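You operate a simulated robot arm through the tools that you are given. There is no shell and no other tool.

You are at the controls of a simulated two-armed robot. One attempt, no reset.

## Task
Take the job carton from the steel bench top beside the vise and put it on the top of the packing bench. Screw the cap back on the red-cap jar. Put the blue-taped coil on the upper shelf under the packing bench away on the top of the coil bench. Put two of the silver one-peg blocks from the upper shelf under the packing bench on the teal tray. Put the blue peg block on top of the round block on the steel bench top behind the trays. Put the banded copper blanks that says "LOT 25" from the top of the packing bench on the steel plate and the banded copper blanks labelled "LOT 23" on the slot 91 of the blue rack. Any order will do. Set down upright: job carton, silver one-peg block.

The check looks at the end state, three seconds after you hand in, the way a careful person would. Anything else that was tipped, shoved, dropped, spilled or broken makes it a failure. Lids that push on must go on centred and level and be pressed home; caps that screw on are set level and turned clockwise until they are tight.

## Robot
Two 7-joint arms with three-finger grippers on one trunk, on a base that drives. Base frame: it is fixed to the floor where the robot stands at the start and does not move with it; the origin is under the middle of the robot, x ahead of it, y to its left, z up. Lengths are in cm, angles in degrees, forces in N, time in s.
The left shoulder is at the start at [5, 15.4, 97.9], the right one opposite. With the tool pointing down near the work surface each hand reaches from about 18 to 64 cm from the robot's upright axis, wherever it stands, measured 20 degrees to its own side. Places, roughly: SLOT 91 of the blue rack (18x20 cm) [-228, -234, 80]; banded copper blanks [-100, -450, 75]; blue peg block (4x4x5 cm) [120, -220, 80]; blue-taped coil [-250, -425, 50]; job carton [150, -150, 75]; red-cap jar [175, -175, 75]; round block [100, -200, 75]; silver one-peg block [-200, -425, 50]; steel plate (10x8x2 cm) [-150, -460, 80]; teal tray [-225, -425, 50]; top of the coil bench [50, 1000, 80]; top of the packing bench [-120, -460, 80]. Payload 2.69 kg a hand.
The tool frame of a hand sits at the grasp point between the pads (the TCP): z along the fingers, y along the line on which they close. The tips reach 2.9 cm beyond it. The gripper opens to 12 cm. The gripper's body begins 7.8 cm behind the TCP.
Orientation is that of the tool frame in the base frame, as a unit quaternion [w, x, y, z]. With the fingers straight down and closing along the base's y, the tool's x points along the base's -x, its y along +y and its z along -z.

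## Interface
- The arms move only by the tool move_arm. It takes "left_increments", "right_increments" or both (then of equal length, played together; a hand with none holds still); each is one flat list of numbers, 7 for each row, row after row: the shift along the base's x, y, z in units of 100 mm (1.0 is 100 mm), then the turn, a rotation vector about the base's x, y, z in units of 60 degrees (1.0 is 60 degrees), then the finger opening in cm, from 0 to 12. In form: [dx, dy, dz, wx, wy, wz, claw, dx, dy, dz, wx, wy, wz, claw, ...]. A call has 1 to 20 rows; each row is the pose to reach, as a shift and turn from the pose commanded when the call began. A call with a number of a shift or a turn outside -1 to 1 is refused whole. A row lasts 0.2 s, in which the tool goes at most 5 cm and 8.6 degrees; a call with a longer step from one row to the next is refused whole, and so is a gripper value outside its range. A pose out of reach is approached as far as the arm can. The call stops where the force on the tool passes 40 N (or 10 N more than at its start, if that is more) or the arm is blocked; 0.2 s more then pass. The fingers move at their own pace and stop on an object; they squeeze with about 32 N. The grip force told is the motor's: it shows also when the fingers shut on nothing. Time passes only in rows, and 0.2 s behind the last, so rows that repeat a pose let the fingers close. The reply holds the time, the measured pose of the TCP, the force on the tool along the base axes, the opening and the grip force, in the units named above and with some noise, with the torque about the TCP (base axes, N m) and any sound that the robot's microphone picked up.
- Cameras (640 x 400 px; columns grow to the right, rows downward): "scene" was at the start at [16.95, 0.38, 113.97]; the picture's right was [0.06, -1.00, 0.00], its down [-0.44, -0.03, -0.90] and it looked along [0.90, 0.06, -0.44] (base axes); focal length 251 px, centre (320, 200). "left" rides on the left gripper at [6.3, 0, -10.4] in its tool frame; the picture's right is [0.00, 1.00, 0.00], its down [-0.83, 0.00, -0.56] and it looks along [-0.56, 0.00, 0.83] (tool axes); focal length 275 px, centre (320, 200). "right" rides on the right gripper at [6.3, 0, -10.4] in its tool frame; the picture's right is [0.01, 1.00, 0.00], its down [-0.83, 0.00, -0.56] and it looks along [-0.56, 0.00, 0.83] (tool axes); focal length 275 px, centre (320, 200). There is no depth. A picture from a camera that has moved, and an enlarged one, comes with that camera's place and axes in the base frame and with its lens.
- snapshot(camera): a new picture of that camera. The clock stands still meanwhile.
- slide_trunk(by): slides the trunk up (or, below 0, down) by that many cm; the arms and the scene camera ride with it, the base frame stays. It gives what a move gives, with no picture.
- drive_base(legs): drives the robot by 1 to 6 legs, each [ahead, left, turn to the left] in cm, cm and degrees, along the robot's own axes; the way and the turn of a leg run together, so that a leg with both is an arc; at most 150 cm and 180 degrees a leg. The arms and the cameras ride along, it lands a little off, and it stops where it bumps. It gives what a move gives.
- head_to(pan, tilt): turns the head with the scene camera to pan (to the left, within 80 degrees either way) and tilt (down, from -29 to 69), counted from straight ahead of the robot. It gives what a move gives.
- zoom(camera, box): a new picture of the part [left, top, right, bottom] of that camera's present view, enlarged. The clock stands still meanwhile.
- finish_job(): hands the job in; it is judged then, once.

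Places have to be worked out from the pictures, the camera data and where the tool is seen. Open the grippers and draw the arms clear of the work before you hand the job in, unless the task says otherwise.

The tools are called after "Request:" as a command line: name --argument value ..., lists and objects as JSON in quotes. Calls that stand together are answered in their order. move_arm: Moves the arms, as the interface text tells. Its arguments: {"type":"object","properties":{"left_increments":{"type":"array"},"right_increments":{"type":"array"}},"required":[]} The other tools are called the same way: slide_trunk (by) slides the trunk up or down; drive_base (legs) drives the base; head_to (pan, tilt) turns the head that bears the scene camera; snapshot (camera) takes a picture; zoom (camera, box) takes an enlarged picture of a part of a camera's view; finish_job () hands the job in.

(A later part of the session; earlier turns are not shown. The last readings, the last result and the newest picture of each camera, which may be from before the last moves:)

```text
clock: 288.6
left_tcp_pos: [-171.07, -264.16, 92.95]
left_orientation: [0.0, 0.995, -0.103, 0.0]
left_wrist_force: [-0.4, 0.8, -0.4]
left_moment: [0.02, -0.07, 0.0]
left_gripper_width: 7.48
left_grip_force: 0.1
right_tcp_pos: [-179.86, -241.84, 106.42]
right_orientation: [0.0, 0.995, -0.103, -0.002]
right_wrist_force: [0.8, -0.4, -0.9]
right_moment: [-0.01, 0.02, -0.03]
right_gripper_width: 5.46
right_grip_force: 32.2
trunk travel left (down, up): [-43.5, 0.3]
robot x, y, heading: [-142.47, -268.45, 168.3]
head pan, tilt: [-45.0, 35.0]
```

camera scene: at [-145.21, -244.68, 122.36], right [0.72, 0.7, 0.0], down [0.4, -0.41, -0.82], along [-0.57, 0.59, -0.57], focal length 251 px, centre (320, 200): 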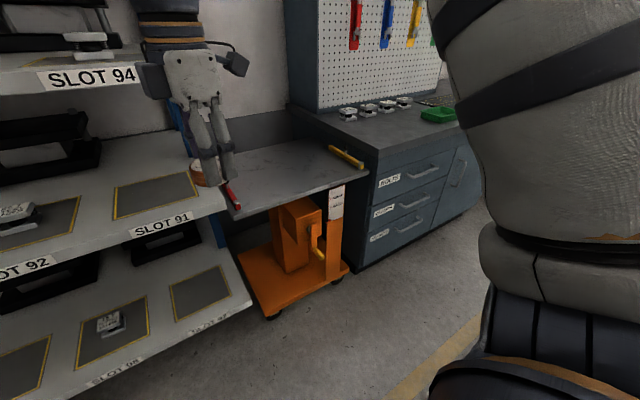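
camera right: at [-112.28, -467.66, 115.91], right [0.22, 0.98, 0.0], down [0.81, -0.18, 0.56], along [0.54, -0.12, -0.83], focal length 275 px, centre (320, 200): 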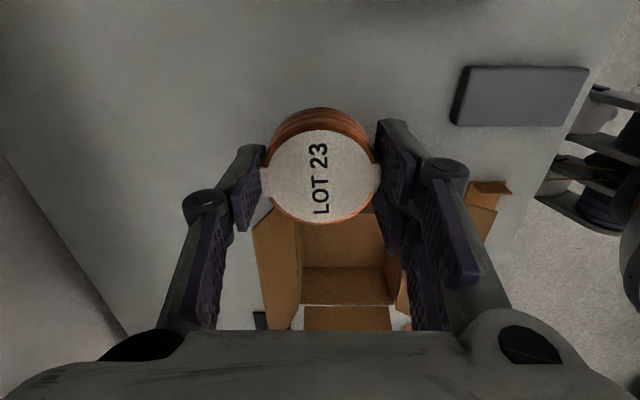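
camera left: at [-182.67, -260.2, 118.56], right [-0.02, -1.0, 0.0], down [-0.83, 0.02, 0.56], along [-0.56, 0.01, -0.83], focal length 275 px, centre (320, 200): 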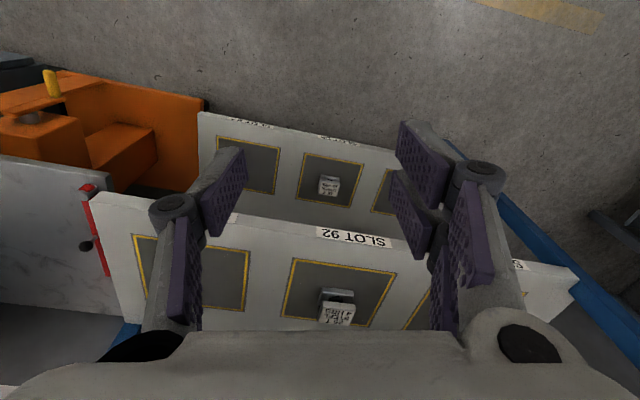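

Now I tilt the right hand 30 degrees (fingers toward the rack) while lowering it.

Request:
move_arm --right_increments '[0, 0, -0.2, 0.025, 0.122, 0, 4, 0, 0, -0.45, 0.05, 0.245, 0, 4, 0, 0, -0.7, 0.075, 0.367, 0, 4, 0, 0, -0.95, 0.0995, 0.49, 0, 4]'

Request:
move_arm --right_increments '[0, 0, -0.3, 0, 0, 0, 4, 0, 0, -0.6, 0, 0, 0, 4, 0, 0, -0.95, 0, 0, 0, 4]'

Request:
head_to --pan -15 --tilt 35

Request:
snapshot --camera "scene"

Request:
snapshot --camera "right"

```text
clock: 289.6
left_tcp_pos: [-171.05, -264.22, 92.85]
left_orientation: [0.0, 0.995, -0.103, -0.001]
left_wrist_force: [-0.6, 0.4, -0.4]
left_moment: [0.01, 0.01, -0.02]
left_gripper_width: 7.48
left_grip_force: 0.1
right_tcp_pos: [-179.97, -241.81, 96.95]
right_orientation: [-0.024, 0.961, -0.098, -0.259]
right_wrist_force: [0.6, -0.2, -1.3]
right_moment: [0.0, -0.03, 0.01]
right_gripper_width: 5.43
right_grip_force: 32.0
trunk travel left (down, up): [-43.5, 0.3]
robot x, y, heading: [-142.19, -268.42, 168.5]
head pan, tilt: [-45.0, 35.0]
```

```text
clock: 290.4
left_tcp_pos: [-171.12, -264.22, 92.73]
left_orientation: [0.001, 0.995, -0.103, 0.0]
left_wrist_force: [-0.1, 0.0, -0.3]
left_moment: [0.01, -0.01, 0.01]
left_gripper_width: 7.5
left_grip_force: 0.1
right_tcp_pos: [-180.05, -241.81, 87.32]
right_orientation: [-0.025, 0.96, -0.099, -0.259]
right_wrist_force: [-0.3, 0.4, -1.3]
right_moment: [0.0, 0.0, -0.01]
right_gripper_width: 5.44
right_grip_force: 32.2
trunk travel left (down, up): [-43.5, 0.3]
robot x, y, heading: [-142.25, -268.52, 168.4]
head pan, tilt: [-45.0, 35.0]
```

```text
clock: 291.4
left_tcp_pos: [-171.07, -264.25, 92.73]
left_orientation: [0.001, 0.995, -0.103, 0.001]
left_wrist_force: [-0.1, 0.0, 0.2]
left_moment: [0.0, 0.01, -0.02]
left_gripper_width: 7.49
left_grip_force: 0.0
right_tcp_pos: [-180.04, -241.81, 87.47]
right_orientation: [-0.025, 0.96, -0.1, -0.259]
right_wrist_force: [1.1, -1.0, -1.2]
right_moment: [-0.01, -0.02, 0.02]
right_gripper_width: 5.45
right_grip_force: 32.2
trunk travel left (down, up): [-43.5, 0.3]
robot x, y, heading: [-142.25, -268.54, 168.5]
head pan, tilt: [-15.0, 35.0]
```

```text
taken
camera scene: at [-150.56, -264.63, 122.36], right [0.45, 0.89, 0.0], down [0.51, -0.26, -0.82], along [-0.73, 0.37, -0.57], focal length 251 px, centre (320, 200)
```

scene: 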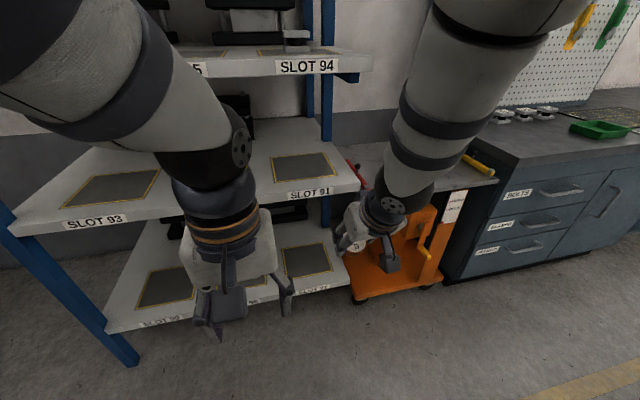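

```text
taken
camera right: at [-169.48, -243.89, 93.35], right [-0.2, -0.98, 0.0], down [-0.43, 0.09, 0.9], along [-0.88, 0.18, -0.44], focal length 275 px, centre (320, 200)
```

right: 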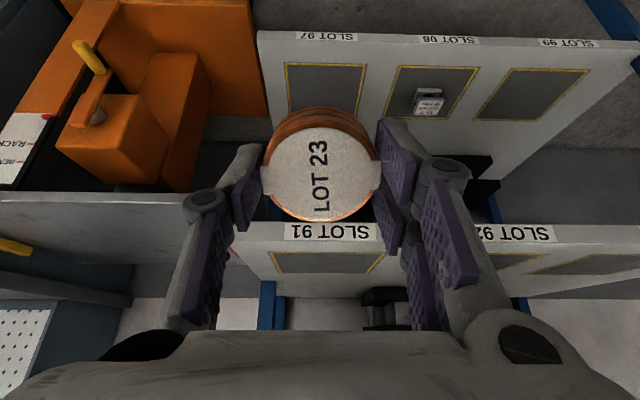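

The arms look clear. I drive 30 cm ahead so the right hand arrives at the shelf edge.

Request:
drive_base --legs '[[30, 0, 0]]'

Request:
snapshot --camera "right"

Request:
snapshot --camera "scene"

```text
clock: 293.4
left_tcp_pos: [-200.27, -258.13, 92.78]
left_orientation: [0.001, 0.995, -0.104, 0.0]
left_wrist_force: [0.7, 0.0, 0.4]
left_moment: [-0.01, 0.0, 0.03]
left_gripper_width: 7.48
left_grip_force: 0.1
right_tcp_pos: [-209.16, -235.63, 87.44]
right_orientation: [-0.026, 0.96, -0.1, -0.259]
right_wrist_force: [0.1, 0.6, -1.4]
right_moment: [0.01, -0.02, 0.04]
right_gripper_width: 5.44
right_grip_force: 32.0
trunk travel left (down, up): [-43.5, 0.3]
robot x, y, heading: [-171.43, -262.24, 168.4]
head pan, tilt: [-15.0, 35.0]
```

```text
taken
camera right: at [-198.71, -237.81, 93.31], right [-0.2, -0.98, 0.0], down [-0.43, 0.09, 0.9], along [-0.88, 0.18, -0.44], focal length 275 px, centre (320, 200)
```

right: 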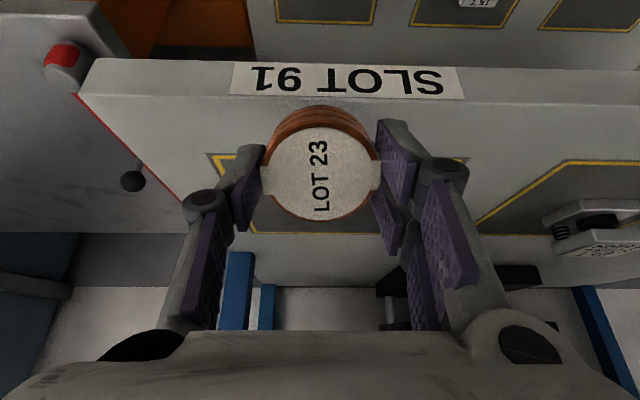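

```text
taken
camera scene: at [-179.82, -258.57, 122.35], right [0.45, 0.89, 0.0], down [0.51, -0.26, -0.82], along [-0.73, 0.37, -0.57], focal length 251 px, centre (320, 200)
```

scene: 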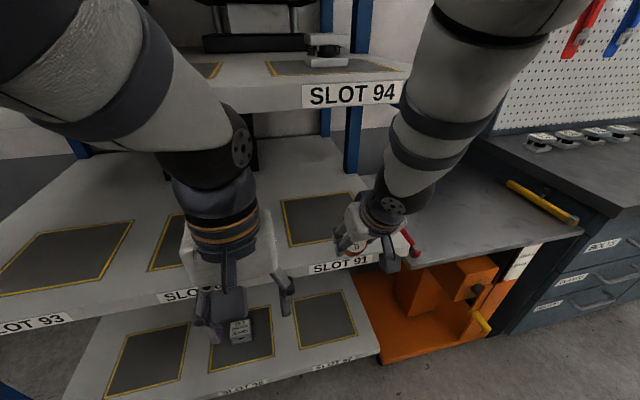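

To keep the forearm low under the upper shelf I back off a little, lower the trunk by 20 cm and raise the hands correspondingly.

Request:
drive_base --legs '[[-14, 2, 0]]'

Request:
slide_trunk --by -20

Request:
move_arm --right_increments '[0, 0, 0.4, 0, 0, 0, 4, 0, 0, 0.8, 0, 0, 0, 4, 0, 0, 1.0, 0, 0, 0, 4]'

Request:
move_arm --right_increments '[0, 0, 0.4, 0, 0, 0, 4, 0, 0, 0.8, 0, 0, 0, 4, 0, 0, 0.9, 0, 0, 0, 4]'

Request:
snapshot --camera "scene"

```text
clock: 294.8
left_tcp_pos: [-186.68, -262.89, 92.88]
left_orientation: [0.001, 0.995, -0.104, 0.0]
left_wrist_force: [0.4, -0.5, 0.0]
left_moment: [-0.02, 0.05, 0.01]
left_gripper_width: 7.49
left_grip_force: 0.1
right_tcp_pos: [-195.58, -240.64, 87.47]
right_orientation: [-0.027, 0.96, -0.1, -0.261]
right_wrist_force: [0.9, 0.2, -0.9]
right_moment: [0.01, -0.01, -0.03]
right_gripper_width: 5.43
right_grip_force: 32.3
trunk travel left (down, up): [-43.5, 0.3]
robot x, y, heading: [-157.8, -267.08, 168.1]
head pan, tilt: [-15.0, 35.0]
```

```text
clock: 296.9
left_tcp_pos: [-186.71, -262.99, 72.95]
left_orientation: [0.001, 0.995, -0.102, -0.001]
left_wrist_force: [0.8, -0.1, 0.0]
left_moment: [0.0, 0.01, -0.02]
left_gripper_width: 7.5
left_grip_force: 0.0
right_tcp_pos: [-191.68, -241.4, 55.09]
right_orientation: [-0.01, 0.99, -0.102, -0.098]
right_wrist_force: [0.1, 0.1, -1.9]
right_moment: [0.02, -0.01, 0.0]
right_gripper_width: 5.45
right_grip_force: 32.0
trunk travel left (down, up): [-23.5, 20.3]
robot x, y, heading: [-157.89, -267.59, 168.2]
head pan, tilt: [-15.0, 35.0]
```

```text
clock: 297.7
left_tcp_pos: [-186.73, -262.95, 72.87]
left_orientation: [0.001, 0.995, -0.103, -0.001]
left_wrist_force: [-0.4, 0.0, 0.4]
left_moment: [0.0, 0.01, -0.02]
left_gripper_width: 7.5
left_grip_force: 0.0
right_tcp_pos: [-191.53, -241.31, 56.16]
right_orientation: [-0.01, 0.99, -0.103, -0.099]
right_wrist_force: [0.5, -0.9, -1.7]
right_moment: [-0.02, 0.02, -0.01]
right_gripper_width: 5.47
right_grip_force: 31.6
right hand out of reach, approached as far as the arm can: row 1, 2, 3
trunk travel left (down, up): [-23.5, 20.3]
robot x, y, heading: [-157.98, -267.49, 168.4]
head pan, tilt: [-15.0, 35.0]
```

```text
clock: 298.5
left_tcp_pos: [-186.74, -263.0, 72.83]
left_orientation: [0.001, 0.995, -0.104, 0.0]
left_wrist_force: [-0.4, 0.2, 0.0]
left_moment: [0.01, 0.0, -0.02]
left_gripper_width: 7.52
left_grip_force: 0.1
right_tcp_pos: [-191.62, -241.38, 56.15]
right_orientation: [-0.009, 0.99, -0.102, -0.099]
right_wrist_force: [0.9, -0.4, -1.1]
right_moment: [-0.01, 0.03, 0.01]
right_gripper_width: 5.49
right_grip_force: 32.4
right hand out of reach, approached as far as the arm can: row 1, 2, 3
trunk travel left (down, up): [-23.5, 20.3]
robot x, y, heading: [-158.0, -267.15, 168.5]
head pan, tilt: [-15.0, 35.0]
```

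```text
taken
camera scene: at [-176.4, -261.32, 100.72], right [0.45, 0.89, 0.0], down [0.51, -0.26, -0.82], along [-0.73, 0.37, -0.57], focal length 251 px, centre (320, 200)
```

scene: 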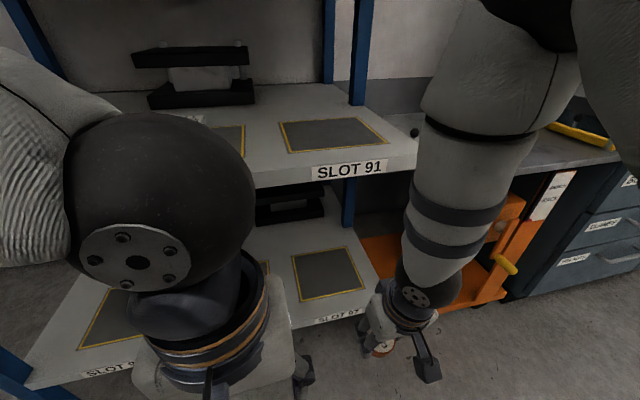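

The trunk also moved forward when lowering, so the right arm is now folded too close. I back the base off by 15 cm and stretch the right hand forward and up.

Request:
drive_base --legs '[[-18, 0, 0]]'

Request:
move_arm --right_increments '[-0.4, 0.08, 0, 0, 0, 0, 4, -0.8, 0.16, 0.1, 0, 0, 0, 4, -1.0, 0.2, 0.4, 0, 0, 0, 4, -1.0, 0.2, 0.8, 0, 0, 0, 4, -1.0, 0.2, 1.0, 0, 0, 0, 4]'

Request:
snapshot --camera "scene"

```text
clock: 300.0
left_tcp_pos: [-169.23, -266.67, 72.83]
left_orientation: [0.001, 0.995, -0.103, -0.001]
left_wrist_force: [0.4, 0.1, -0.3]
left_moment: [0.01, 0.01, 0.01]
left_gripper_width: 7.51
left_grip_force: 0.0
right_tcp_pos: [-174.25, -244.91, 56.17]
right_orientation: [-0.01, 0.99, -0.102, -0.099]
right_wrist_force: [-0.3, 0.0, -2.1]
right_moment: [-0.02, -0.01, -0.01]
right_gripper_width: 5.44
right_grip_force: 32.3
trunk travel left (down, up): [-23.5, 20.3]
robot x, y, heading: [-140.79, -270.72, 168.4]
head pan, tilt: [-15.0, 35.0]
```

```text
clock: 301.2
left_tcp_pos: [-169.32, -266.5, 72.79]
left_orientation: [0.001, 0.995, -0.102, 0.0]
left_wrist_force: [-0.7, 0.4, -0.1]
left_moment: [0.04, -0.01, 0.0]
left_gripper_width: 7.52
left_grip_force: 0.1
right_tcp_pos: [-184.27, -243.07, 61.12]
right_orientation: [-0.01, 0.99, -0.103, -0.099]
right_wrist_force: [0.1, 0.0, -1.2]
right_moment: [-0.02, -0.01, 0.0]
right_gripper_width: 5.47
right_grip_force: 31.8
right hand out of reach, approached as far as the arm can: row 4, 5
trunk travel left (down, up): [-23.5, 20.3]
robot x, y, heading: [-140.68, -270.69, 168.2]
head pan, tilt: [-15.0, 35.0]
```

```text
taken
camera scene: at [-159.03, -264.92, 100.72], right [0.45, 0.89, 0.0], down [0.51, -0.26, -0.82], along [-0.73, 0.37, -0.57], focal length 251 px, centre (320, 200)
```

scene: 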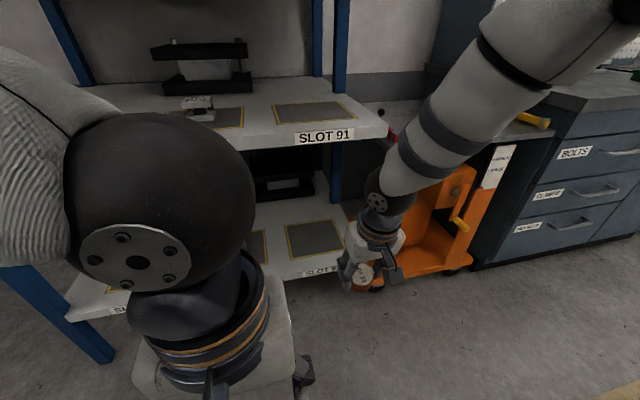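

The lowered trunk hampers the arm, so I bring the trunk back up 20 cm and re-evaluate.

Request:
slide_trunk --by 20

Request:
snapshot --camera "scene"

```text
clock: 303.4
left_tcp_pos: [-169.41, -266.41, 92.71]
left_orientation: [0.001, 0.995, -0.103, 0.001]
left_wrist_force: [0.1, 0.0, 0.5]
left_moment: [0.02, -0.01, 0.02]
left_gripper_width: 7.49
left_grip_force: 0.0
right_tcp_pos: [-184.28, -242.99, 81.08]
right_orientation: [-0.009, 0.99, -0.102, -0.098]
right_wrist_force: [-0.7, -0.4, -1.1]
right_moment: [0.02, 0.02, 0.01]
right_gripper_width: 5.45
right_grip_force: 31.8
trunk travel left (down, up): [-43.5, 0.3]
robot x, y, heading: [-140.49, -270.77, 168.1]
head pan, tilt: [-15.0, 35.0]
```

```text
taken
camera scene: at [-148.95, -267.0, 122.35], right [0.45, 0.89, 0.0], down [0.51, -0.26, -0.82], along [-0.73, 0.37, -0.57], focal length 251 px, centre (320, 200)
```

scene: 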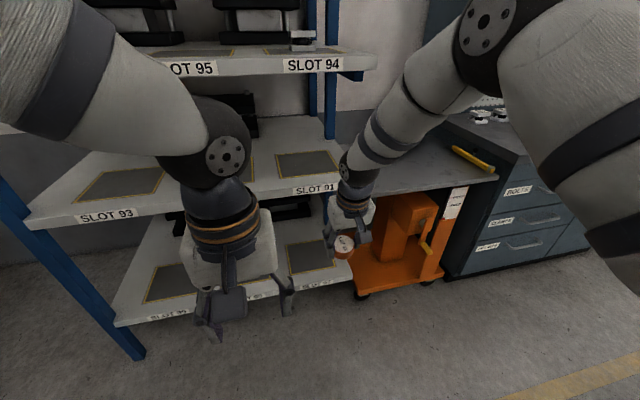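

Trunk restored. I tilt the right hand back to 30 degrees and raise it to z~87; I will then insert by driving, keeping the wrist just outside the shelf edge.

Request:
move_arm --right_increments '[-0.1, 0.02, 0.1, 0.016, 0.077, 0, 4, -0.2, 0.04, 0.25, 0.031, 0.153, 0, 4, -0.3, 0.06, 0.4, 0.047, 0.23, 0, 4, -0.3, 0.06, 0.6, 0.062, 0.305, 0, 4]'

Request:
snapshot --camera "scene"

```text
clock: 304.4
left_tcp_pos: [-169.33, -266.52, 92.9]
left_orientation: [0.001, 0.995, -0.103, -0.001]
left_wrist_force: [0.2, -0.7, 1.4]
left_moment: [0.0, 0.04, 0.03]
left_gripper_width: 7.47
left_grip_force: 0.0
right_tcp_pos: [-187.33, -242.32, 87.28]
right_orientation: [-0.025, 0.96, -0.099, -0.259]
right_wrist_force: [-0.1, -0.2, -0.4]
right_moment: [0.0, -0.02, 0.01]
right_gripper_width: 5.42
right_grip_force: 31.8
trunk travel left (down, up): [-43.5, 0.3]
robot x, y, heading: [-140.48, -270.84, 168.3]
head pan, tilt: [-15.0, 35.0]
```

```text
taken
camera scene: at [-148.86, -267.05, 122.37], right [0.45, 0.89, 0.0], down [0.51, -0.26, -0.82], along [-0.73, 0.37, -0.57], focal length 251 px, centre (320, 200)
```

scene: 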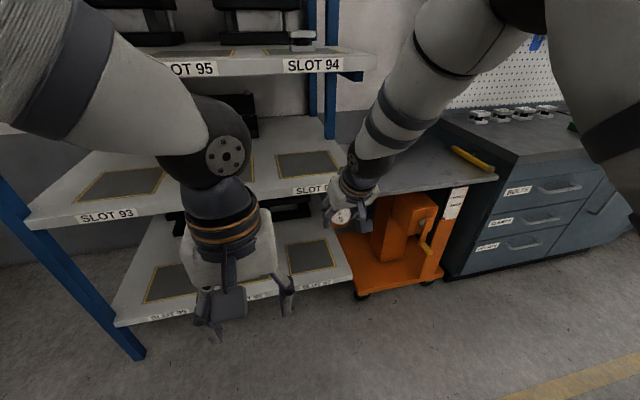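

I drive ahead 30 cm and check from both cameras.

Request:
drive_base --legs '[[30, 0, 0]]'

Request:
snapshot --camera "right"

Request:
snapshot --camera "scene"

```text
clock: 306.4
left_tcp_pos: [-198.87, -260.4, 92.87]
left_orientation: [0.001, 0.995, -0.104, 0.0]
left_wrist_force: [-1.0, 0.0, -0.6]
left_moment: [0.02, 0.0, 0.0]
left_gripper_width: 7.48
left_grip_force: 0.0
right_tcp_pos: [-216.65, -236.31, 87.1]
right_orientation: [-0.025, 0.961, -0.1, -0.258]
right_wrist_force: [0.0, 0.7, -1.3]
right_moment: [0.01, -0.06, 0.02]
right_gripper_width: 5.45
right_grip_force: 32.1
trunk travel left (down, up): [-43.5, 0.3]
robot x, y, heading: [-169.87, -264.88, 168.3]
head pan, tilt: [-15.0, 35.0]
```

```text
taken
camera right: at [-206.13, -238.38, 93.07], right [-0.2, -0.98, 0.0], down [-0.43, 0.09, 0.9], along [-0.88, 0.18, -0.44], focal length 275 px, centre (320, 200)
```

right: 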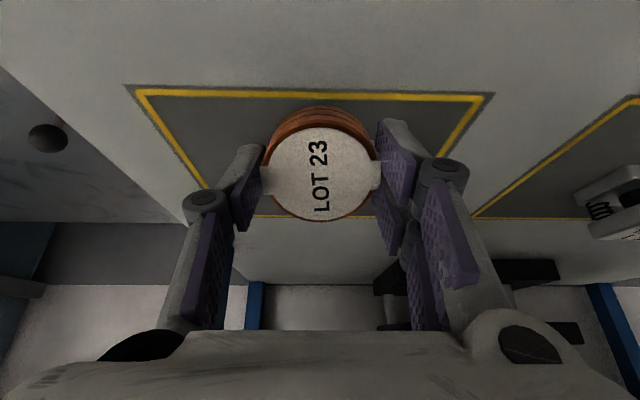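

```text
taken
camera scene: at [-178.3, -260.9, 122.35], right [0.45, 0.89, 0.0], down [0.51, -0.26, -0.82], along [-0.73, 0.37, -0.57], focal length 251 px, centre (320, 200)
```

scene: 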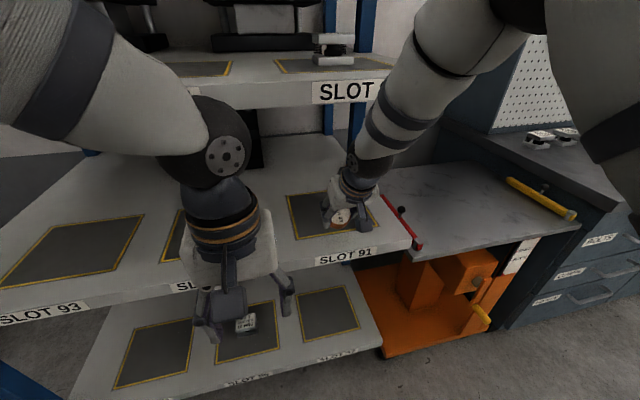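

The mat lies right beneath; I extend 4.2 cm further in and then lower.

Request:
move_arm --right_increments '[-0.2, 0.06, 0, 0, 0, 0, 4, -0.42, 0.12, 0, 0, 0, 0, 4, -0.42, 0.12, -0.1, 0, 0, 0, 4, -0.42, 0.12, -0.18, 0, 0, 0, 4]'

Request:
snapshot --camera "right"

Request:
zoom --camera "scene" --box '[240, 60, 440, 270]'

```text
clock: 307.4
left_tcp_pos: [-198.77, -260.33, 92.77]
left_orientation: [0.001, 0.995, -0.104, 0.0]
left_wrist_force: [0.3, -0.3, 0.0]
left_moment: [-0.01, 0.01, 0.01]
left_gripper_width: 7.48
left_grip_force: 0.1
right_tcp_pos: [-220.72, -234.95, 85.41]
right_orientation: [-0.026, 0.96, -0.101, -0.259]
right_wrist_force: [0.5, 0.0, -1.4]
right_moment: [-0.02, -0.01, -0.01]
right_gripper_width: 5.45
right_grip_force: 32.2
trunk travel left (down, up): [-43.5, 0.3]
robot x, y, heading: [-170.0, -264.72, 168.1]
head pan, tilt: [-15.0, 35.0]
```

```text
taken
camera right: at [-210.26, -237.15, 91.27], right [-0.2, -0.98, 0.0], down [-0.43, 0.09, 0.9], along [-0.88, 0.18, -0.44], focal length 275 px, centre (320, 200)
```

right: 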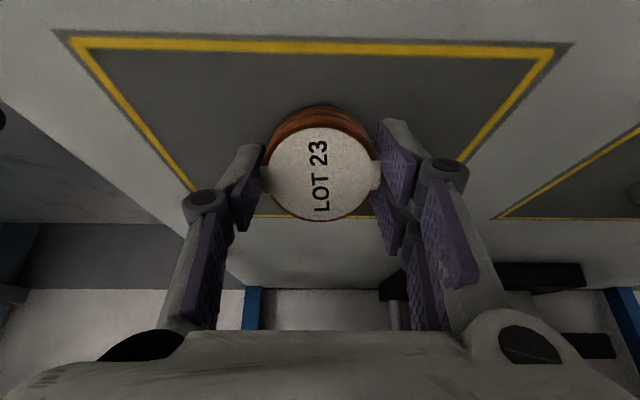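

```text
1.90 times, centred on (340, 165) of scene
camera zoom: at [-178.26, -260.9, 122.35], right [0.45, 0.89, 0.0], down [0.51, -0.26, -0.82], along [-0.73, 0.37, -0.57], focal length 478 px, centre (282, 267)
```

zoom: 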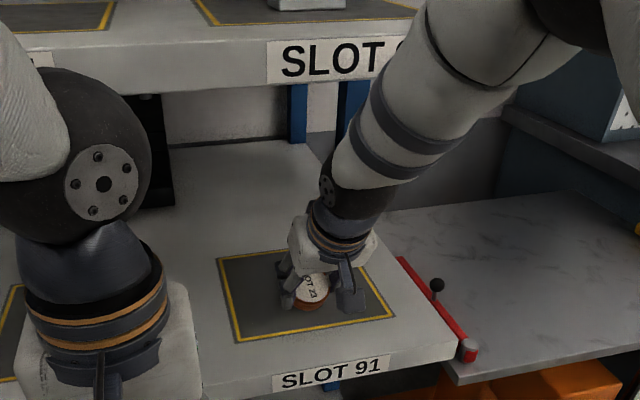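

The blank is inside the outline. I lower slowly so its near edge touches and the disc pivots flat.

Request:
move_arm --right_increments '[0, 0, -0.04, 0, 0, 0, 4, 0, 0, -0.08, 0, 0, 0, 4, 0, 0, -0.1, 0, 0, 0, 4]'

Request:
snapshot --camera "right"

```text
clock: 308.2
left_tcp_pos: [-198.76, -260.34, 92.77]
left_orientation: [0.001, 0.995, -0.104, 0.0]
left_wrist_force: [0.3, -0.2, 0.4]
left_moment: [0.03, 0.03, 0.01]
left_gripper_width: 7.51
left_grip_force: 0.1
right_tcp_pos: [-220.78, -235.01, 84.4]
right_orientation: [-0.026, 0.96, -0.101, -0.258]
right_wrist_force: [-0.7, 1.0, -1.8]
right_moment: [0.01, -0.02, 0.03]
right_gripper_width: 5.44
right_grip_force: 32.1
trunk travel left (down, up): [-43.5, 0.3]
robot x, y, heading: [-170.32, -264.66, 168.3]
head pan, tilt: [-15.0, 35.0]
```

```text
taken
camera right: at [-210.28, -237.17, 90.27], right [-0.2, -0.98, 0.0], down [-0.43, 0.09, 0.9], along [-0.88, 0.18, -0.44], focal length 275 px, centre (320, 200)
```

right: 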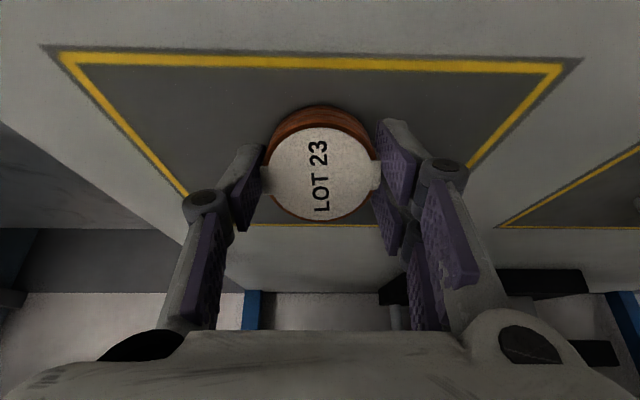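

Still free. I continue down in small steps.

Request:
move_arm --right_increments '[0, 0, -0.03, 0, 0, 0, 4, 0, 0, -0.06, 0, 0, 0, 4, 0, 0, -0.09, 0, 0, 0, 4]'

Request:
snapshot --camera "right"

```text
clock: 309.1
left_tcp_pos: [-198.6, -260.53, 92.89]
left_orientation: [0.001, 0.995, -0.104, -0.001]
left_wrist_force: [0.5, -0.1, 0.5]
left_moment: [-0.02, -0.04, 0.01]
left_gripper_width: 7.54
left_grip_force: 0.0
right_tcp_pos: [-220.91, -235.05, 83.91]
right_orientation: [-0.026, 0.959, -0.101, -0.263]
right_wrist_force: [-2.2, 0.4, 23.3]
right_moment: [0.03, -0.1, -0.06]
right_gripper_width: 5.57
right_grip_force: 31.9
trunk travel left (down, up): [-43.5, 0.3]
robot x, y, heading: [-170.12, -264.93, 168.0]
head pan, tilt: [-15.0, 35.0]
```

```text
taken
camera right: at [-210.36, -237.22, 89.71], right [-0.2, -0.98, 0.0], down [-0.42, 0.09, 0.9], along [-0.88, 0.18, -0.43], focal length 275 px, centre (320, 200)
```

right: 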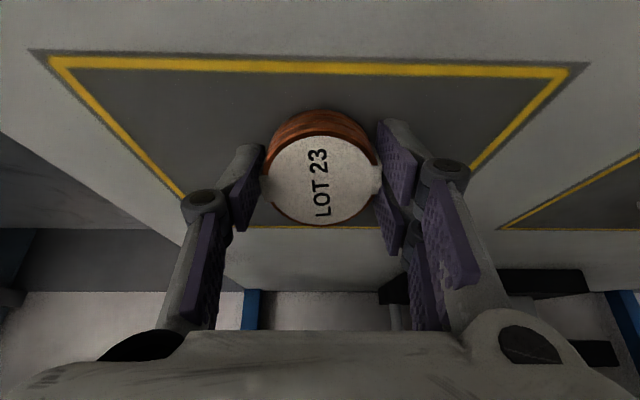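

The near edge touches with 25 N and the disc begins to pivot. I press a bit further.

Request:
move_arm --right_increments '[0, 0, -0.02, 0, 0, 0, 4, 0, 0, -0.04, 0, 0, 0, 4, 0, 0, -0.04, 0, 0, 0, 4]'

Request:
snapshot --camera "right"

```text
clock: 309.9
left_tcp_pos: [-198.51, -260.47, 92.95]
left_orientation: [0.0, 0.995, -0.103, -0.003]
left_wrist_force: [-0.5, -0.3, -0.5]
left_moment: [0.02, 0.0, -0.02]
left_gripper_width: 7.49
left_grip_force: 0.1
right_tcp_pos: [-220.52, -235.13, 83.39]
right_orientation: [-0.026, 0.96, -0.1, -0.262]
right_wrist_force: [3.3, -5.7, 31.9]
right_moment: [-1.0, -0.14, -0.02]
right_gripper_width: 5.49
right_grip_force: 32.1
trunk travel left (down, up): [-43.5, 0.3]
robot x, y, heading: [-169.96, -264.62, 168.2]
head pan, tilt: [-15.0, 35.0]
```

```text
taken
camera right: at [-210.16, -237.34, 89.26], right [-0.2, -0.98, 0.0], down [-0.43, 0.09, 0.9], along [-0.88, 0.18, -0.43], focal length 275 px, centre (320, 200)
```

right: 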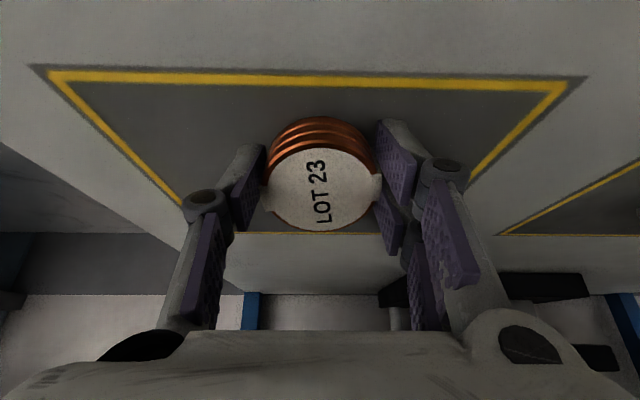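

A fingertip also touches the mat now; the disc is tilted only ~20 degrees with its near edge down. I ease up slightly and open so it settles flat.

Request:
move_arm --right_increments '[0, 0, 0.03, 0, 0, 0, 4, 0, 0, 0.04, 0, 0, 0, 4.8, 0, 0, 0.04, 0, 0, 0, 6, 0, 0, 0.04, 0, 0, 0, 8, 0, 0, 0.04, 0, 0, 0, 8, 0, 0, 0.04, 0, 0, 0, 8]'

Request:
snapshot --camera "right"

```text
clock: 311.2
left_tcp_pos: [-198.71, -260.3, 92.88]
left_orientation: [0.001, 0.995, -0.104, 0.0]
left_wrist_force: [-0.8, -0.1, -0.3]
left_moment: [-0.01, 0.01, 0.01]
left_gripper_width: 7.54
left_grip_force: 0.1
right_tcp_pos: [-220.73, -234.96, 83.44]
right_orientation: [-0.026, 0.961, -0.1, -0.258]
right_wrist_force: [-0.6, -0.1, 0.6]
right_moment: [0.0, -0.03, -0.02]
right_gripper_width: 8.01
right_grip_force: 0.1
trunk travel left (down, up): [-43.5, 0.3]
robot x, y, heading: [-170.12, -265.06, 168.1]
head pan, tilt: [-15.0, 35.0]
```

```text
taken
camera right: at [-210.24, -237.19, 89.32], right [-0.2, -0.98, 0.0], down [-0.43, 0.09, 0.9], along [-0.88, 0.18, -0.44], focal length 275 px, centre (320, 200)
```

right: 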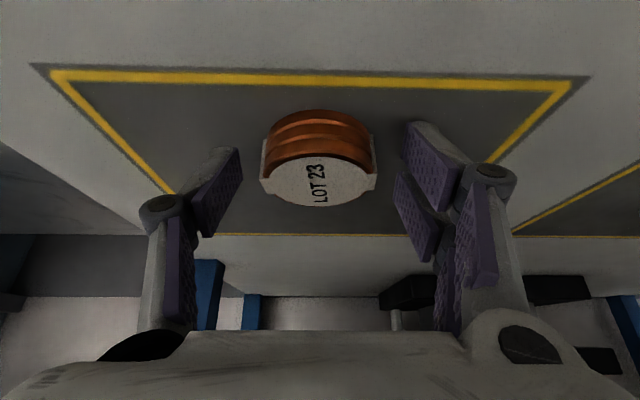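

LOT 23 now lies flat within slot 91's outline. I back out straight.

Request:
drive_base --legs '[[-32, 0, 0]]'

Request:
zoom --camera "scene" --box '[200, 60, 440, 270]'

```text
clock: 313.4
left_tcp_pos: [-167.5, -266.91, 92.71]
left_orientation: [0.001, 0.995, -0.104, -0.001]
left_wrist_force: [0.7, -0.4, -0.4]
left_moment: [0.02, 0.06, 0.0]
left_gripper_width: 7.5
left_grip_force: 0.1
right_tcp_pos: [-189.69, -241.59, 83.45]
right_orientation: [-0.026, 0.96, -0.1, -0.258]
right_wrist_force: [0.6, -0.2, 0.5]
right_moment: [0.0, 0.01, 0.02]
right_gripper_width: 8.02
right_grip_force: 0.0
trunk travel left (down, up): [-43.5, 0.3]
robot x, y, heading: [-138.74, -271.0, 168.1]
head pan, tilt: [-15.0, 35.0]
```

```text
1.90 times, centred on (320, 165) of scene
camera zoom: at [-147.03, -267.43, 122.36], right [0.45, 0.89, 0.0], down [0.51, -0.26, -0.82], along [-0.73, 0.37, -0.57], focal length 478 px, centre (320, 267)
```

zoom: 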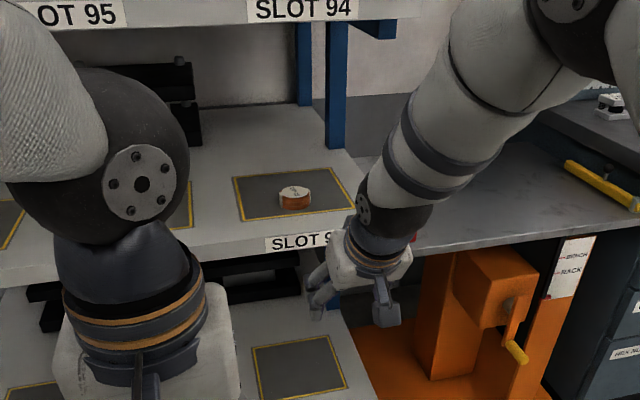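

Slot 91 is done. I turn toward the packing bench and drive to its right part to look at the upper shelf.

Request:
drive_base --legs '[[0, 0, 89], [75, 0, 0], [0, -40, 0]]'

Request:
head_to --pan 0 --tilt 40

Request:
snapshot --camera "scene"

```text
clock: 324.5
left_tcp_pos: [-197.47, -365.66, 92.86]
left_orientation: [0.001, 0.776, 0.631, 0.0]
left_wrist_force: [-0.1, -0.4, -0.3]
left_moment: [-0.01, -0.01, -0.03]
left_gripper_width: 7.5
left_grip_force: 0.0
right_tcp_pos: [-222.83, -387.75, 83.54]
right_orientation: [0.164, 0.75, 0.609, -0.2]
right_wrist_force: [-0.3, -0.5, 0.2]
right_moment: [0.0, 0.0, 0.02]
right_gripper_width: 8.0
right_grip_force: 0.1
trunk travel left (down, up): [-43.5, 0.3]
robot x, y, heading: [-193.06, -336.51, -101.8]
head pan, tilt: [-15.0, 35.0]
```

```text
clock: 325.2
left_tcp_pos: [-197.52, -365.64, 92.79]
left_orientation: [0.0, 0.776, 0.631, 0.001]
left_wrist_force: [-0.1, 0.5, 0.2]
left_moment: [0.0, -0.01, 0.03]
left_gripper_width: 7.49
left_grip_force: 0.1
right_tcp_pos: [-222.78, -387.72, 83.35]
right_orientation: [0.165, 0.749, 0.609, -0.201]
right_wrist_force: [-0.8, -0.9, -0.2]
right_moment: [-0.07, 0.04, 0.02]
right_gripper_width: 7.98
right_grip_force: 0.0
trunk travel left (down, up): [-43.5, 0.3]
robot x, y, heading: [-193.21, -336.81, -101.7]
head pan, tilt: [0.0, 40.0]
```

```text
taken
camera scene: at [-194.91, -345.89, 121.6], right [-0.98, 0.2, 0.0], down [0.13, 0.63, -0.77], along [-0.16, -0.75, -0.64], focal length 251 px, centre (320, 200)
```

scene: 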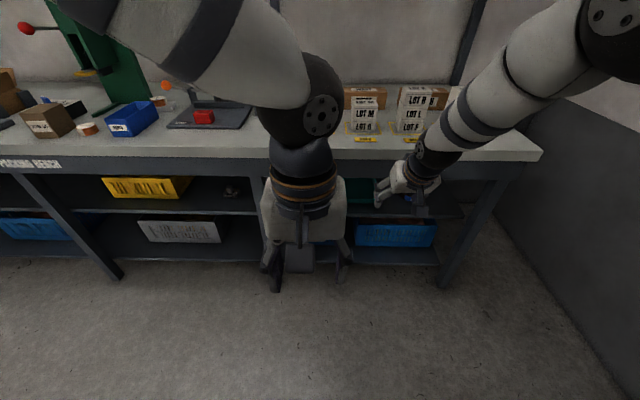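

I need a lower viewpoint. I move the left hand to the side and lower the trunk by 30 cm.

Request:
move_arm --left_increments '[0.4, -0.2, 0, 0, 0, 0, 7.5, 0.8, -0.4, 0, 0, 0, 0, 7.5, 1.0, -0.8, 0, 0, 0, 0, 7.5]'

Request:
slide_trunk --by -30

Request:
head_to --pan -5 --tilt 25

Request:
snapshot --camera "scene"

Request:
snapshot --camera "right"

```text
clock: 326.1
left_tcp_pos: [-187.41, -373.72, 92.76]
left_orientation: [0.0, 0.777, 0.63, 0.002]
left_wrist_force: [-0.4, 0.1, -0.1]
left_moment: [0.02, 0.0, 0.0]
left_gripper_width: 7.48
left_grip_force: 0.0
right_tcp_pos: [-222.84, -387.79, 83.46]
right_orientation: [0.164, 0.75, 0.609, -0.2]
right_wrist_force: [0.1, 0.2, 0.4]
right_moment: [-0.01, -0.01, 0.02]
right_gripper_width: 7.99
right_grip_force: 0.0
trunk travel left (down, up): [-43.5, 0.3]
robot x, y, heading: [-193.06, -337.02, -101.8]
head pan, tilt: [0.0, 40.0]
```

```text
clock: 329.1
left_tcp_pos: [-187.47, -373.66, 62.77]
left_orientation: [0.002, 0.776, 0.63, 0.0]
left_wrist_force: [0.6, -1.1, -0.7]
left_moment: [-0.02, -0.03, 0.02]
left_gripper_width: 7.48
left_grip_force: 0.1
right_tcp_pos: [-222.57, -387.18, 47.59]
right_orientation: [0.129, 0.759, 0.619, -0.156]
right_wrist_force: [-0.4, 0.5, 0.0]
right_moment: [-0.01, -0.01, 0.02]
right_gripper_width: 8.0
right_grip_force: 0.0
trunk travel left (down, up): [-13.5, 30.3]
robot x, y, heading: [-192.94, -336.66, -101.6]
head pan, tilt: [0.0, 40.0]
```

```text
clock: 329.8
left_tcp_pos: [-187.47, -373.54, 62.9]
left_orientation: [0.0, 0.776, 0.631, 0.0]
left_wrist_force: [0.1, 0.1, -0.9]
left_moment: [0.02, -0.01, 0.0]
left_gripper_width: 7.49
left_grip_force: 0.2
right_tcp_pos: [-222.81, -387.25, 47.53]
right_orientation: [0.129, 0.76, 0.617, -0.155]
right_wrist_force: [1.1, -0.4, 0.5]
right_moment: [0.0, 0.0, 0.0]
right_gripper_width: 8.01
right_grip_force: 0.0
trunk travel left (down, up): [-13.5, 30.3]
robot x, y, heading: [-192.68, -336.88, -101.6]
head pan, tilt: [-5.0, 25.0]
```

```text
taken
camera scene: at [-198.57, -359.69, 91.51], right [-0.96, 0.29, 0.0], down [0.12, 0.41, -0.91], along [-0.26, -0.87, -0.42], focal length 251 px, centre (320, 200)
```

scene: 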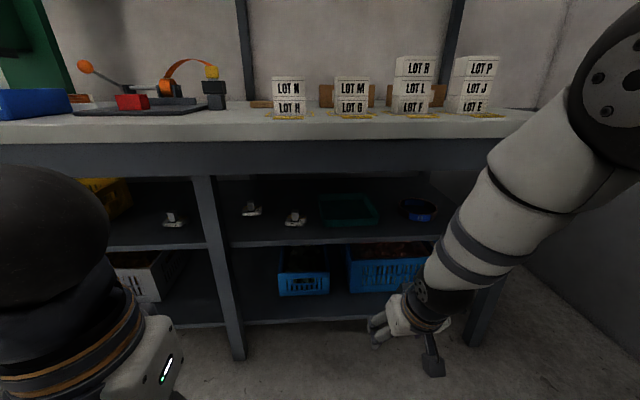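

```text
taken
camera right: at [-220.74, -377.38, 54.71], right [0.98, -0.2, 0.0], down [-0.11, -0.53, 0.84], along [-0.17, -0.82, -0.54], focal length 275 px, centre (320, 200)
```

right: 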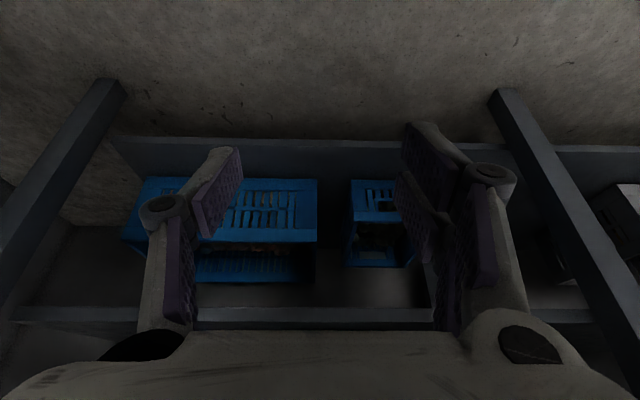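

Now the shelf is visible. I zoom in on its items.

Request:
zoom --camera "scene" --box '[140, 160, 460, 260]'

Request:
zoom --camera "scene" --box '[220, 180, 340, 240]'

Request:
zoom --camera "scene" --box '[320, 170, 460, 250]'

```text
2.00 times, centred on (300, 210) of scene
camera zoom: at [-198.57, -359.69, 91.51], right [-0.96, 0.29, 0.0], down [0.12, 0.41, -0.91], along [-0.26, -0.87, -0.42], focal length 502 px, centre (360, 180)
```

zoom: 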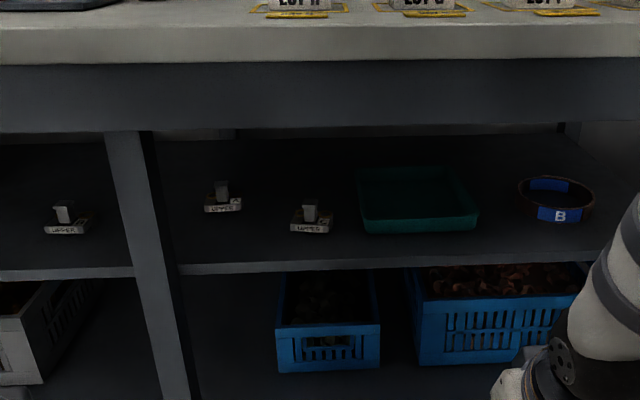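

```text
5.33 times, centred on (280, 210) of scene
camera zoom: at [-198.57, -359.69, 91.51], right [-0.96, 0.29, 0.0], down [0.12, 0.41, -0.91], along [-0.26, -0.87, -0.42], focal length 1339 px, centre (533, 147)
```

zoom: 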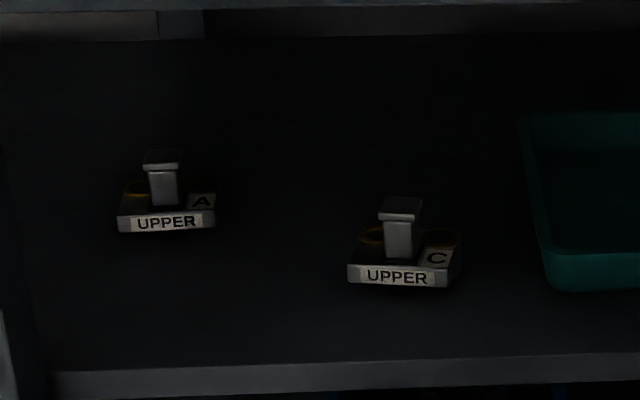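

```text
4.57 times, centred on (390, 210) of scene
camera zoom: at [-198.57, -359.69, 91.51], right [-0.96, 0.29, 0.0], down [0.12, 0.41, -0.91], along [-0.26, -0.87, -0.42], focal length 1148 px, centre (0, 154)
```

zoom: 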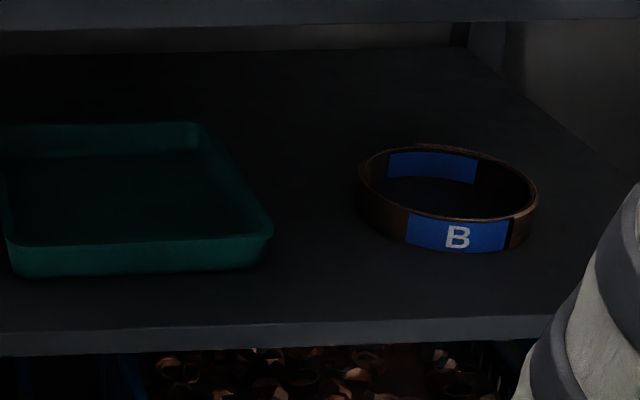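

Blocks "UPPER A" and "UPPER C" each show one post; I check the leftmost "LOWER" one too.

Request:
zoom --camera "scene" --box '[140, 195, 200, 235]'

Request:
zoom --camera "scene" --box '[235, 195, 315, 232]'

```text
10.00 times, centred on (170, 215) of scene
camera zoom: at [-198.57, -359.69, 91.51], right [-0.96, 0.29, 0.0], down [0.12, 0.41, -0.91], along [-0.26, -0.87, -0.42], focal length 2511 px, centre (1820, 50)
```

zoom: 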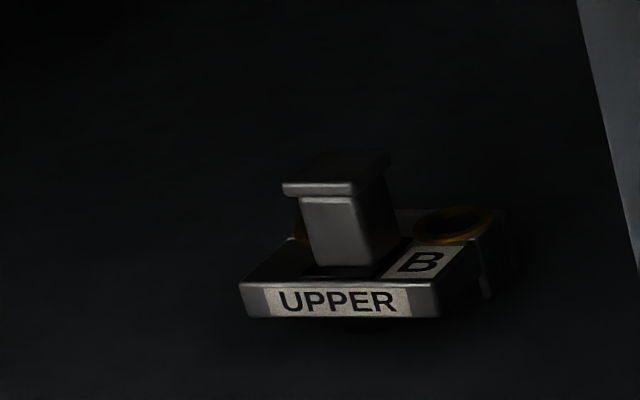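

```text
8.00 times, centred on (275, 214) of scene
camera zoom: at [-198.57, -359.69, 91.51], right [-0.96, 0.29, 0.0], down [0.12, 0.41, -0.91], along [-0.26, -0.87, -0.42], focal length 2009 px, centre (680, 92)
```

zoom: 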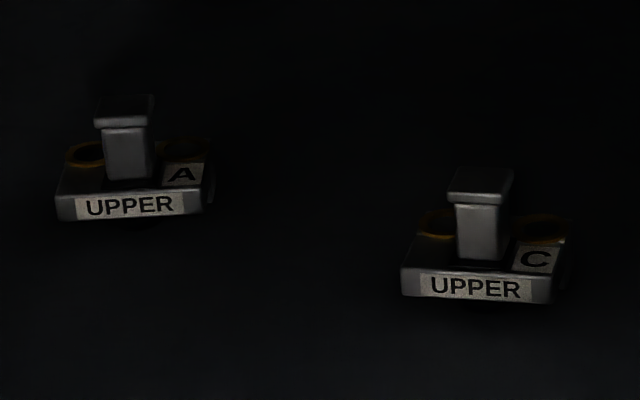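

All three are one-peg blocks (A, B, C). The opening is only z~50..70, so I need a near-horizontal hand with its camera on top: I roll the right hand 180 degrees about its own axis first.

Request:
move_arm --right_increments '[0, 0.1, 0.1, 0.0106, 0.054, 0.128, 8, 0, 0.2, 0.2, 0.0213, 0.108, 0.257, 8, 0, 0.2, 0.3, 0.032, 0.1625, 0.385, 8, 0, 0.2, 0.4, 0.0426, 0.217, 0.513, 8, 0, 0.2, 0.5, 0.0532, 0.271, 0.642, 8, 0, 0.2, 0.6, 0.0638, 0.325, 0.77, 8, 0, 0.2, 0.7, 0.0745, 0.379, 0.899, 8]'

Request:
move_arm --right_increments '[0, 0, 0, 0.0106, 0.054, 0.128, 8, 0, 0, 0, 0.0213, 0.108, 0.257, 8, 0, 0, 0, 0.032, 0.1625, 0.385, 8, 0, 0, 0, 0.0426, 0.217, 0.513, 8, 0, 0, 0, 0.0532, 0.271, 0.642, 8, 0, 0, 0, 0.0638, 0.325, 0.77, 8, 0, 0, 0, 0.0745, 0.379, 0.899, 8]'

Request:
move_arm --right_increments '[0, 0, 0, 0.0106, 0.054, 0.128, 8, 0, 0, 0, 0.0213, 0.108, 0.257, 8, 0, 0, 0, 0.032, 0.1625, 0.385, 8, 0, 0, 0, 0.0426, 0.217, 0.513, 8, 0, 0, 0, 0.0532, 0.271, 0.642, 8, 0, 0, 0, 0.0638, 0.325, 0.77, 8, 0, 0, 0, 0.0785, 0.4, 0.945, 8]'

```text
clock: 331.4
left_tcp_pos: [-187.61, -373.56, 62.84]
left_orientation: [0.001, 0.776, 0.631, 0.001]
left_wrist_force: [-0.2, 0.7, -0.8]
left_moment: [-0.03, 0.03, -0.01]
left_gripper_width: 7.49
left_grip_force: 0.1
right_tcp_pos: [-222.67, -385.13, 54.6]
right_orientation: [0.036, 0.358, 0.912, -0.199]
right_wrist_force: [-0.2, 0.7, -0.2]
right_moment: [0.01, 0.0, -0.02]
right_gripper_width: 8.0
right_grip_force: 0.2
right hand out of reach, approached as far as the arm can: row 1, 2
trunk travel left (down, up): [-13.5, 30.3]
robot x, y, heading: [-193.37, -337.01, -101.5]
head pan, tilt: [-5.0, 25.0]
```

```text
clock: 333.0
left_tcp_pos: [-187.4, -373.59, 62.89]
left_orientation: [0.001, 0.776, 0.63, 0.0]
left_wrist_force: [0.2, 0.5, 1.3]
left_moment: [-0.03, 0.02, 0.02]
left_gripper_width: 7.48
left_grip_force: 0.1
right_tcp_pos: [-221.81, -385.84, 47.49]
right_orientation: [-0.066, -0.135, 0.97, -0.191]
right_wrist_force: [-0.8, 0.7, 0.6]
right_moment: [-0.02, 0.01, 0.02]
right_gripper_width: 7.98
right_grip_force: 0.2
right hand out of reach, approached as far as the arm can: row 2, 3, 4, 5, 6, 7
trunk travel left (down, up): [-13.5, 30.3]
robot x, y, heading: [-193.1, -336.59, -101.6]
head pan, tilt: [-5.0, 25.0]
```

```text
refused: row 7 steps farther than a row can; nothing moved
```

The roll works; I finish the remaining ~62 degrees.

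Request:
move_arm --right_increments '[0, 0, 0.1, 0.0099, 0.0505, 0.119, 8, 0, 0, 0.2, 0.0199, 0.101, 0.239, 8, 0, 0, 0.3, 0.0298, 0.1515, 0.358, 8, 0, 0, 0.4, 0.0398, 0.202, 0.478, 8, 0, 0, 0.5, 0.0497, 0.2525, 0.597, 8, 0, 0, 0.6, 0.0597, 0.303, 0.716, 8, 0, 0, 0.7, 0.0696, 0.3535, 0.836, 8, 0, 0, 0.8, 0.0795, 0.403, 0.955, 8]'

Request:
snapshot --camera "right"

Request:
snapshot --camera "scene"

```text
clock: 334.8
left_tcp_pos: [-187.5, -373.71, 63.04]
left_orientation: [-0.001, 0.776, 0.631, 0.001]
left_wrist_force: [0.2, -0.8, 0.2]
left_moment: [-0.01, -0.01, 0.01]
left_gripper_width: 7.49
left_grip_force: 0.1
right_tcp_pos: [-222.32, -387.64, 48.25]
right_orientation: [-0.119, -0.42, 0.885, -0.163]
right_wrist_force: [0.5, -0.4, -0.5]
right_moment: [-0.01, 0.0, 0.01]
right_gripper_width: 7.98
right_grip_force: 0.1
right hand out of reach, approached as far as the arm can: row 1, 2, 3, 4, 5, 6, 7, 8
trunk travel left (down, up): [-13.5, 30.3]
robot x, y, heading: [-192.98, -336.85, -101.8]
head pan, tilt: [-5.0, 25.0]
```

```text
taken
camera right: at [-225.48, -388.14, 59.92], right [-0.78, 0.59, -0.19], down [0.55, 0.8, 0.22], along [0.28, 0.07, -0.96], focal length 275 px, centre (320, 200)
```

right: 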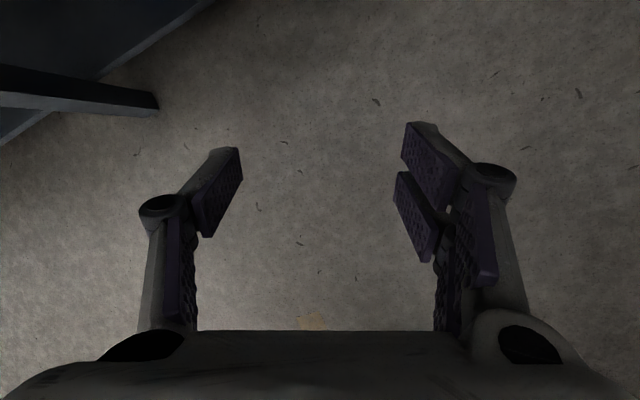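

```text
taken
camera scene: at [-198.58, -359.69, 91.51], right [-0.96, 0.29, 0.0], down [0.12, 0.4, -0.91], along [-0.26, -0.87, -0.42], focal length 251 px, centre (320, 200)
```

scene: 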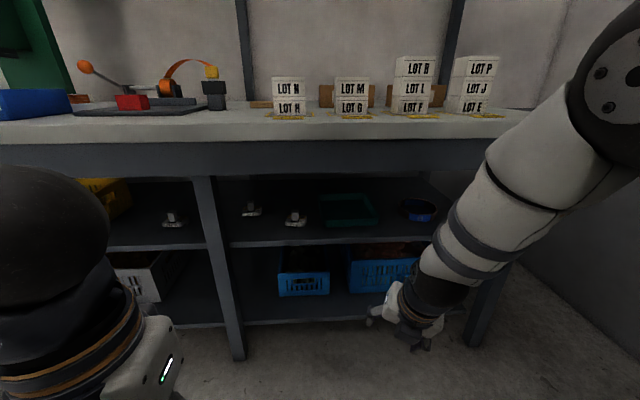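

The arm is too folded there; I stretch forward while turning the hand into the pitched-20-degree, camera-up pose.

Request:
move_arm --right_increments '[-0.04, -0.2, 0.0, -0.085, 0.062, 0.04, 8, -0.08, -0.4, 0.0, -0.169, 0.124, 0.08, 8, -0.12, -0.6, 0.0, -0.254, 0.186, 0.12, 8, -0.16, -0.8, 0.05, -0.339, 0.249, 0.16, 8, -0.2, -0.98, 0.1, -0.423, 0.311, 0.2, 8, -0.2, -0.98, 0.2, -0.508, 0.373, 0.24, 8, -0.2, -0.98, 0.3, -0.592, 0.435, 0.28, 8, -0.2, -0.98, 0.4, -0.677, 0.497, 0.32, 8]'

Request:
snapshot --camera "right"

Request:
snapshot --camera "scene"

```text
clock: 336.6
left_tcp_pos: [-187.45, -373.61, 62.75]
left_orientation: [0.0, 0.776, 0.631, 0.001]
left_wrist_force: [-0.3, 0.6, 0.3]
left_moment: [-0.01, -0.01, 0.0]
left_gripper_width: 7.49
left_grip_force: 0.1
right_tcp_pos: [-224.21, -397.65, 52.0]
right_orientation: [-0.447, -0.517, 0.635, -0.361]
right_wrist_force: [0.3, 0.2, 0.3]
right_moment: [0.0, 0.02, 0.01]
right_gripper_width: 8.03
right_grip_force: 0.0
trunk travel left (down, up): [-13.5, 30.3]
robot x, y, heading: [-193.14, -337.01, -101.7]
head pan, tilt: [-5.0, 25.0]
```

```text
taken
camera right: at [-222.6, -390.15, 61.49], right [-0.98, 0.2, 0.01], down [0.16, 0.79, -0.59], along [-0.13, -0.58, -0.81], focal length 275 px, centre (320, 200)
```

right: 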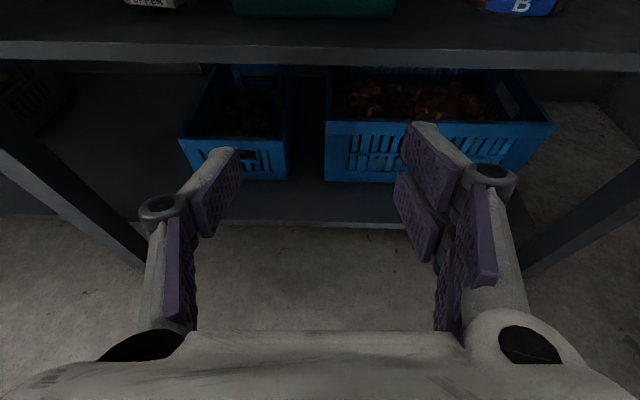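

```text
taken
camera scene: at [-198.58, -359.69, 91.51], right [-0.96, 0.29, 0.0], down [0.12, 0.4, -0.91], along [-0.26, -0.87, -0.42], focal length 251 px, centre (320, 200)
```

scene: 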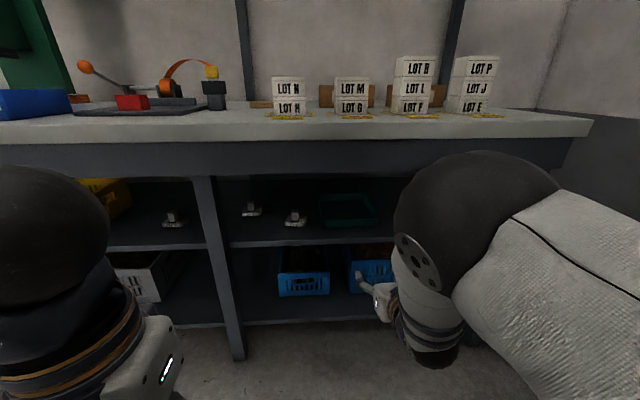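

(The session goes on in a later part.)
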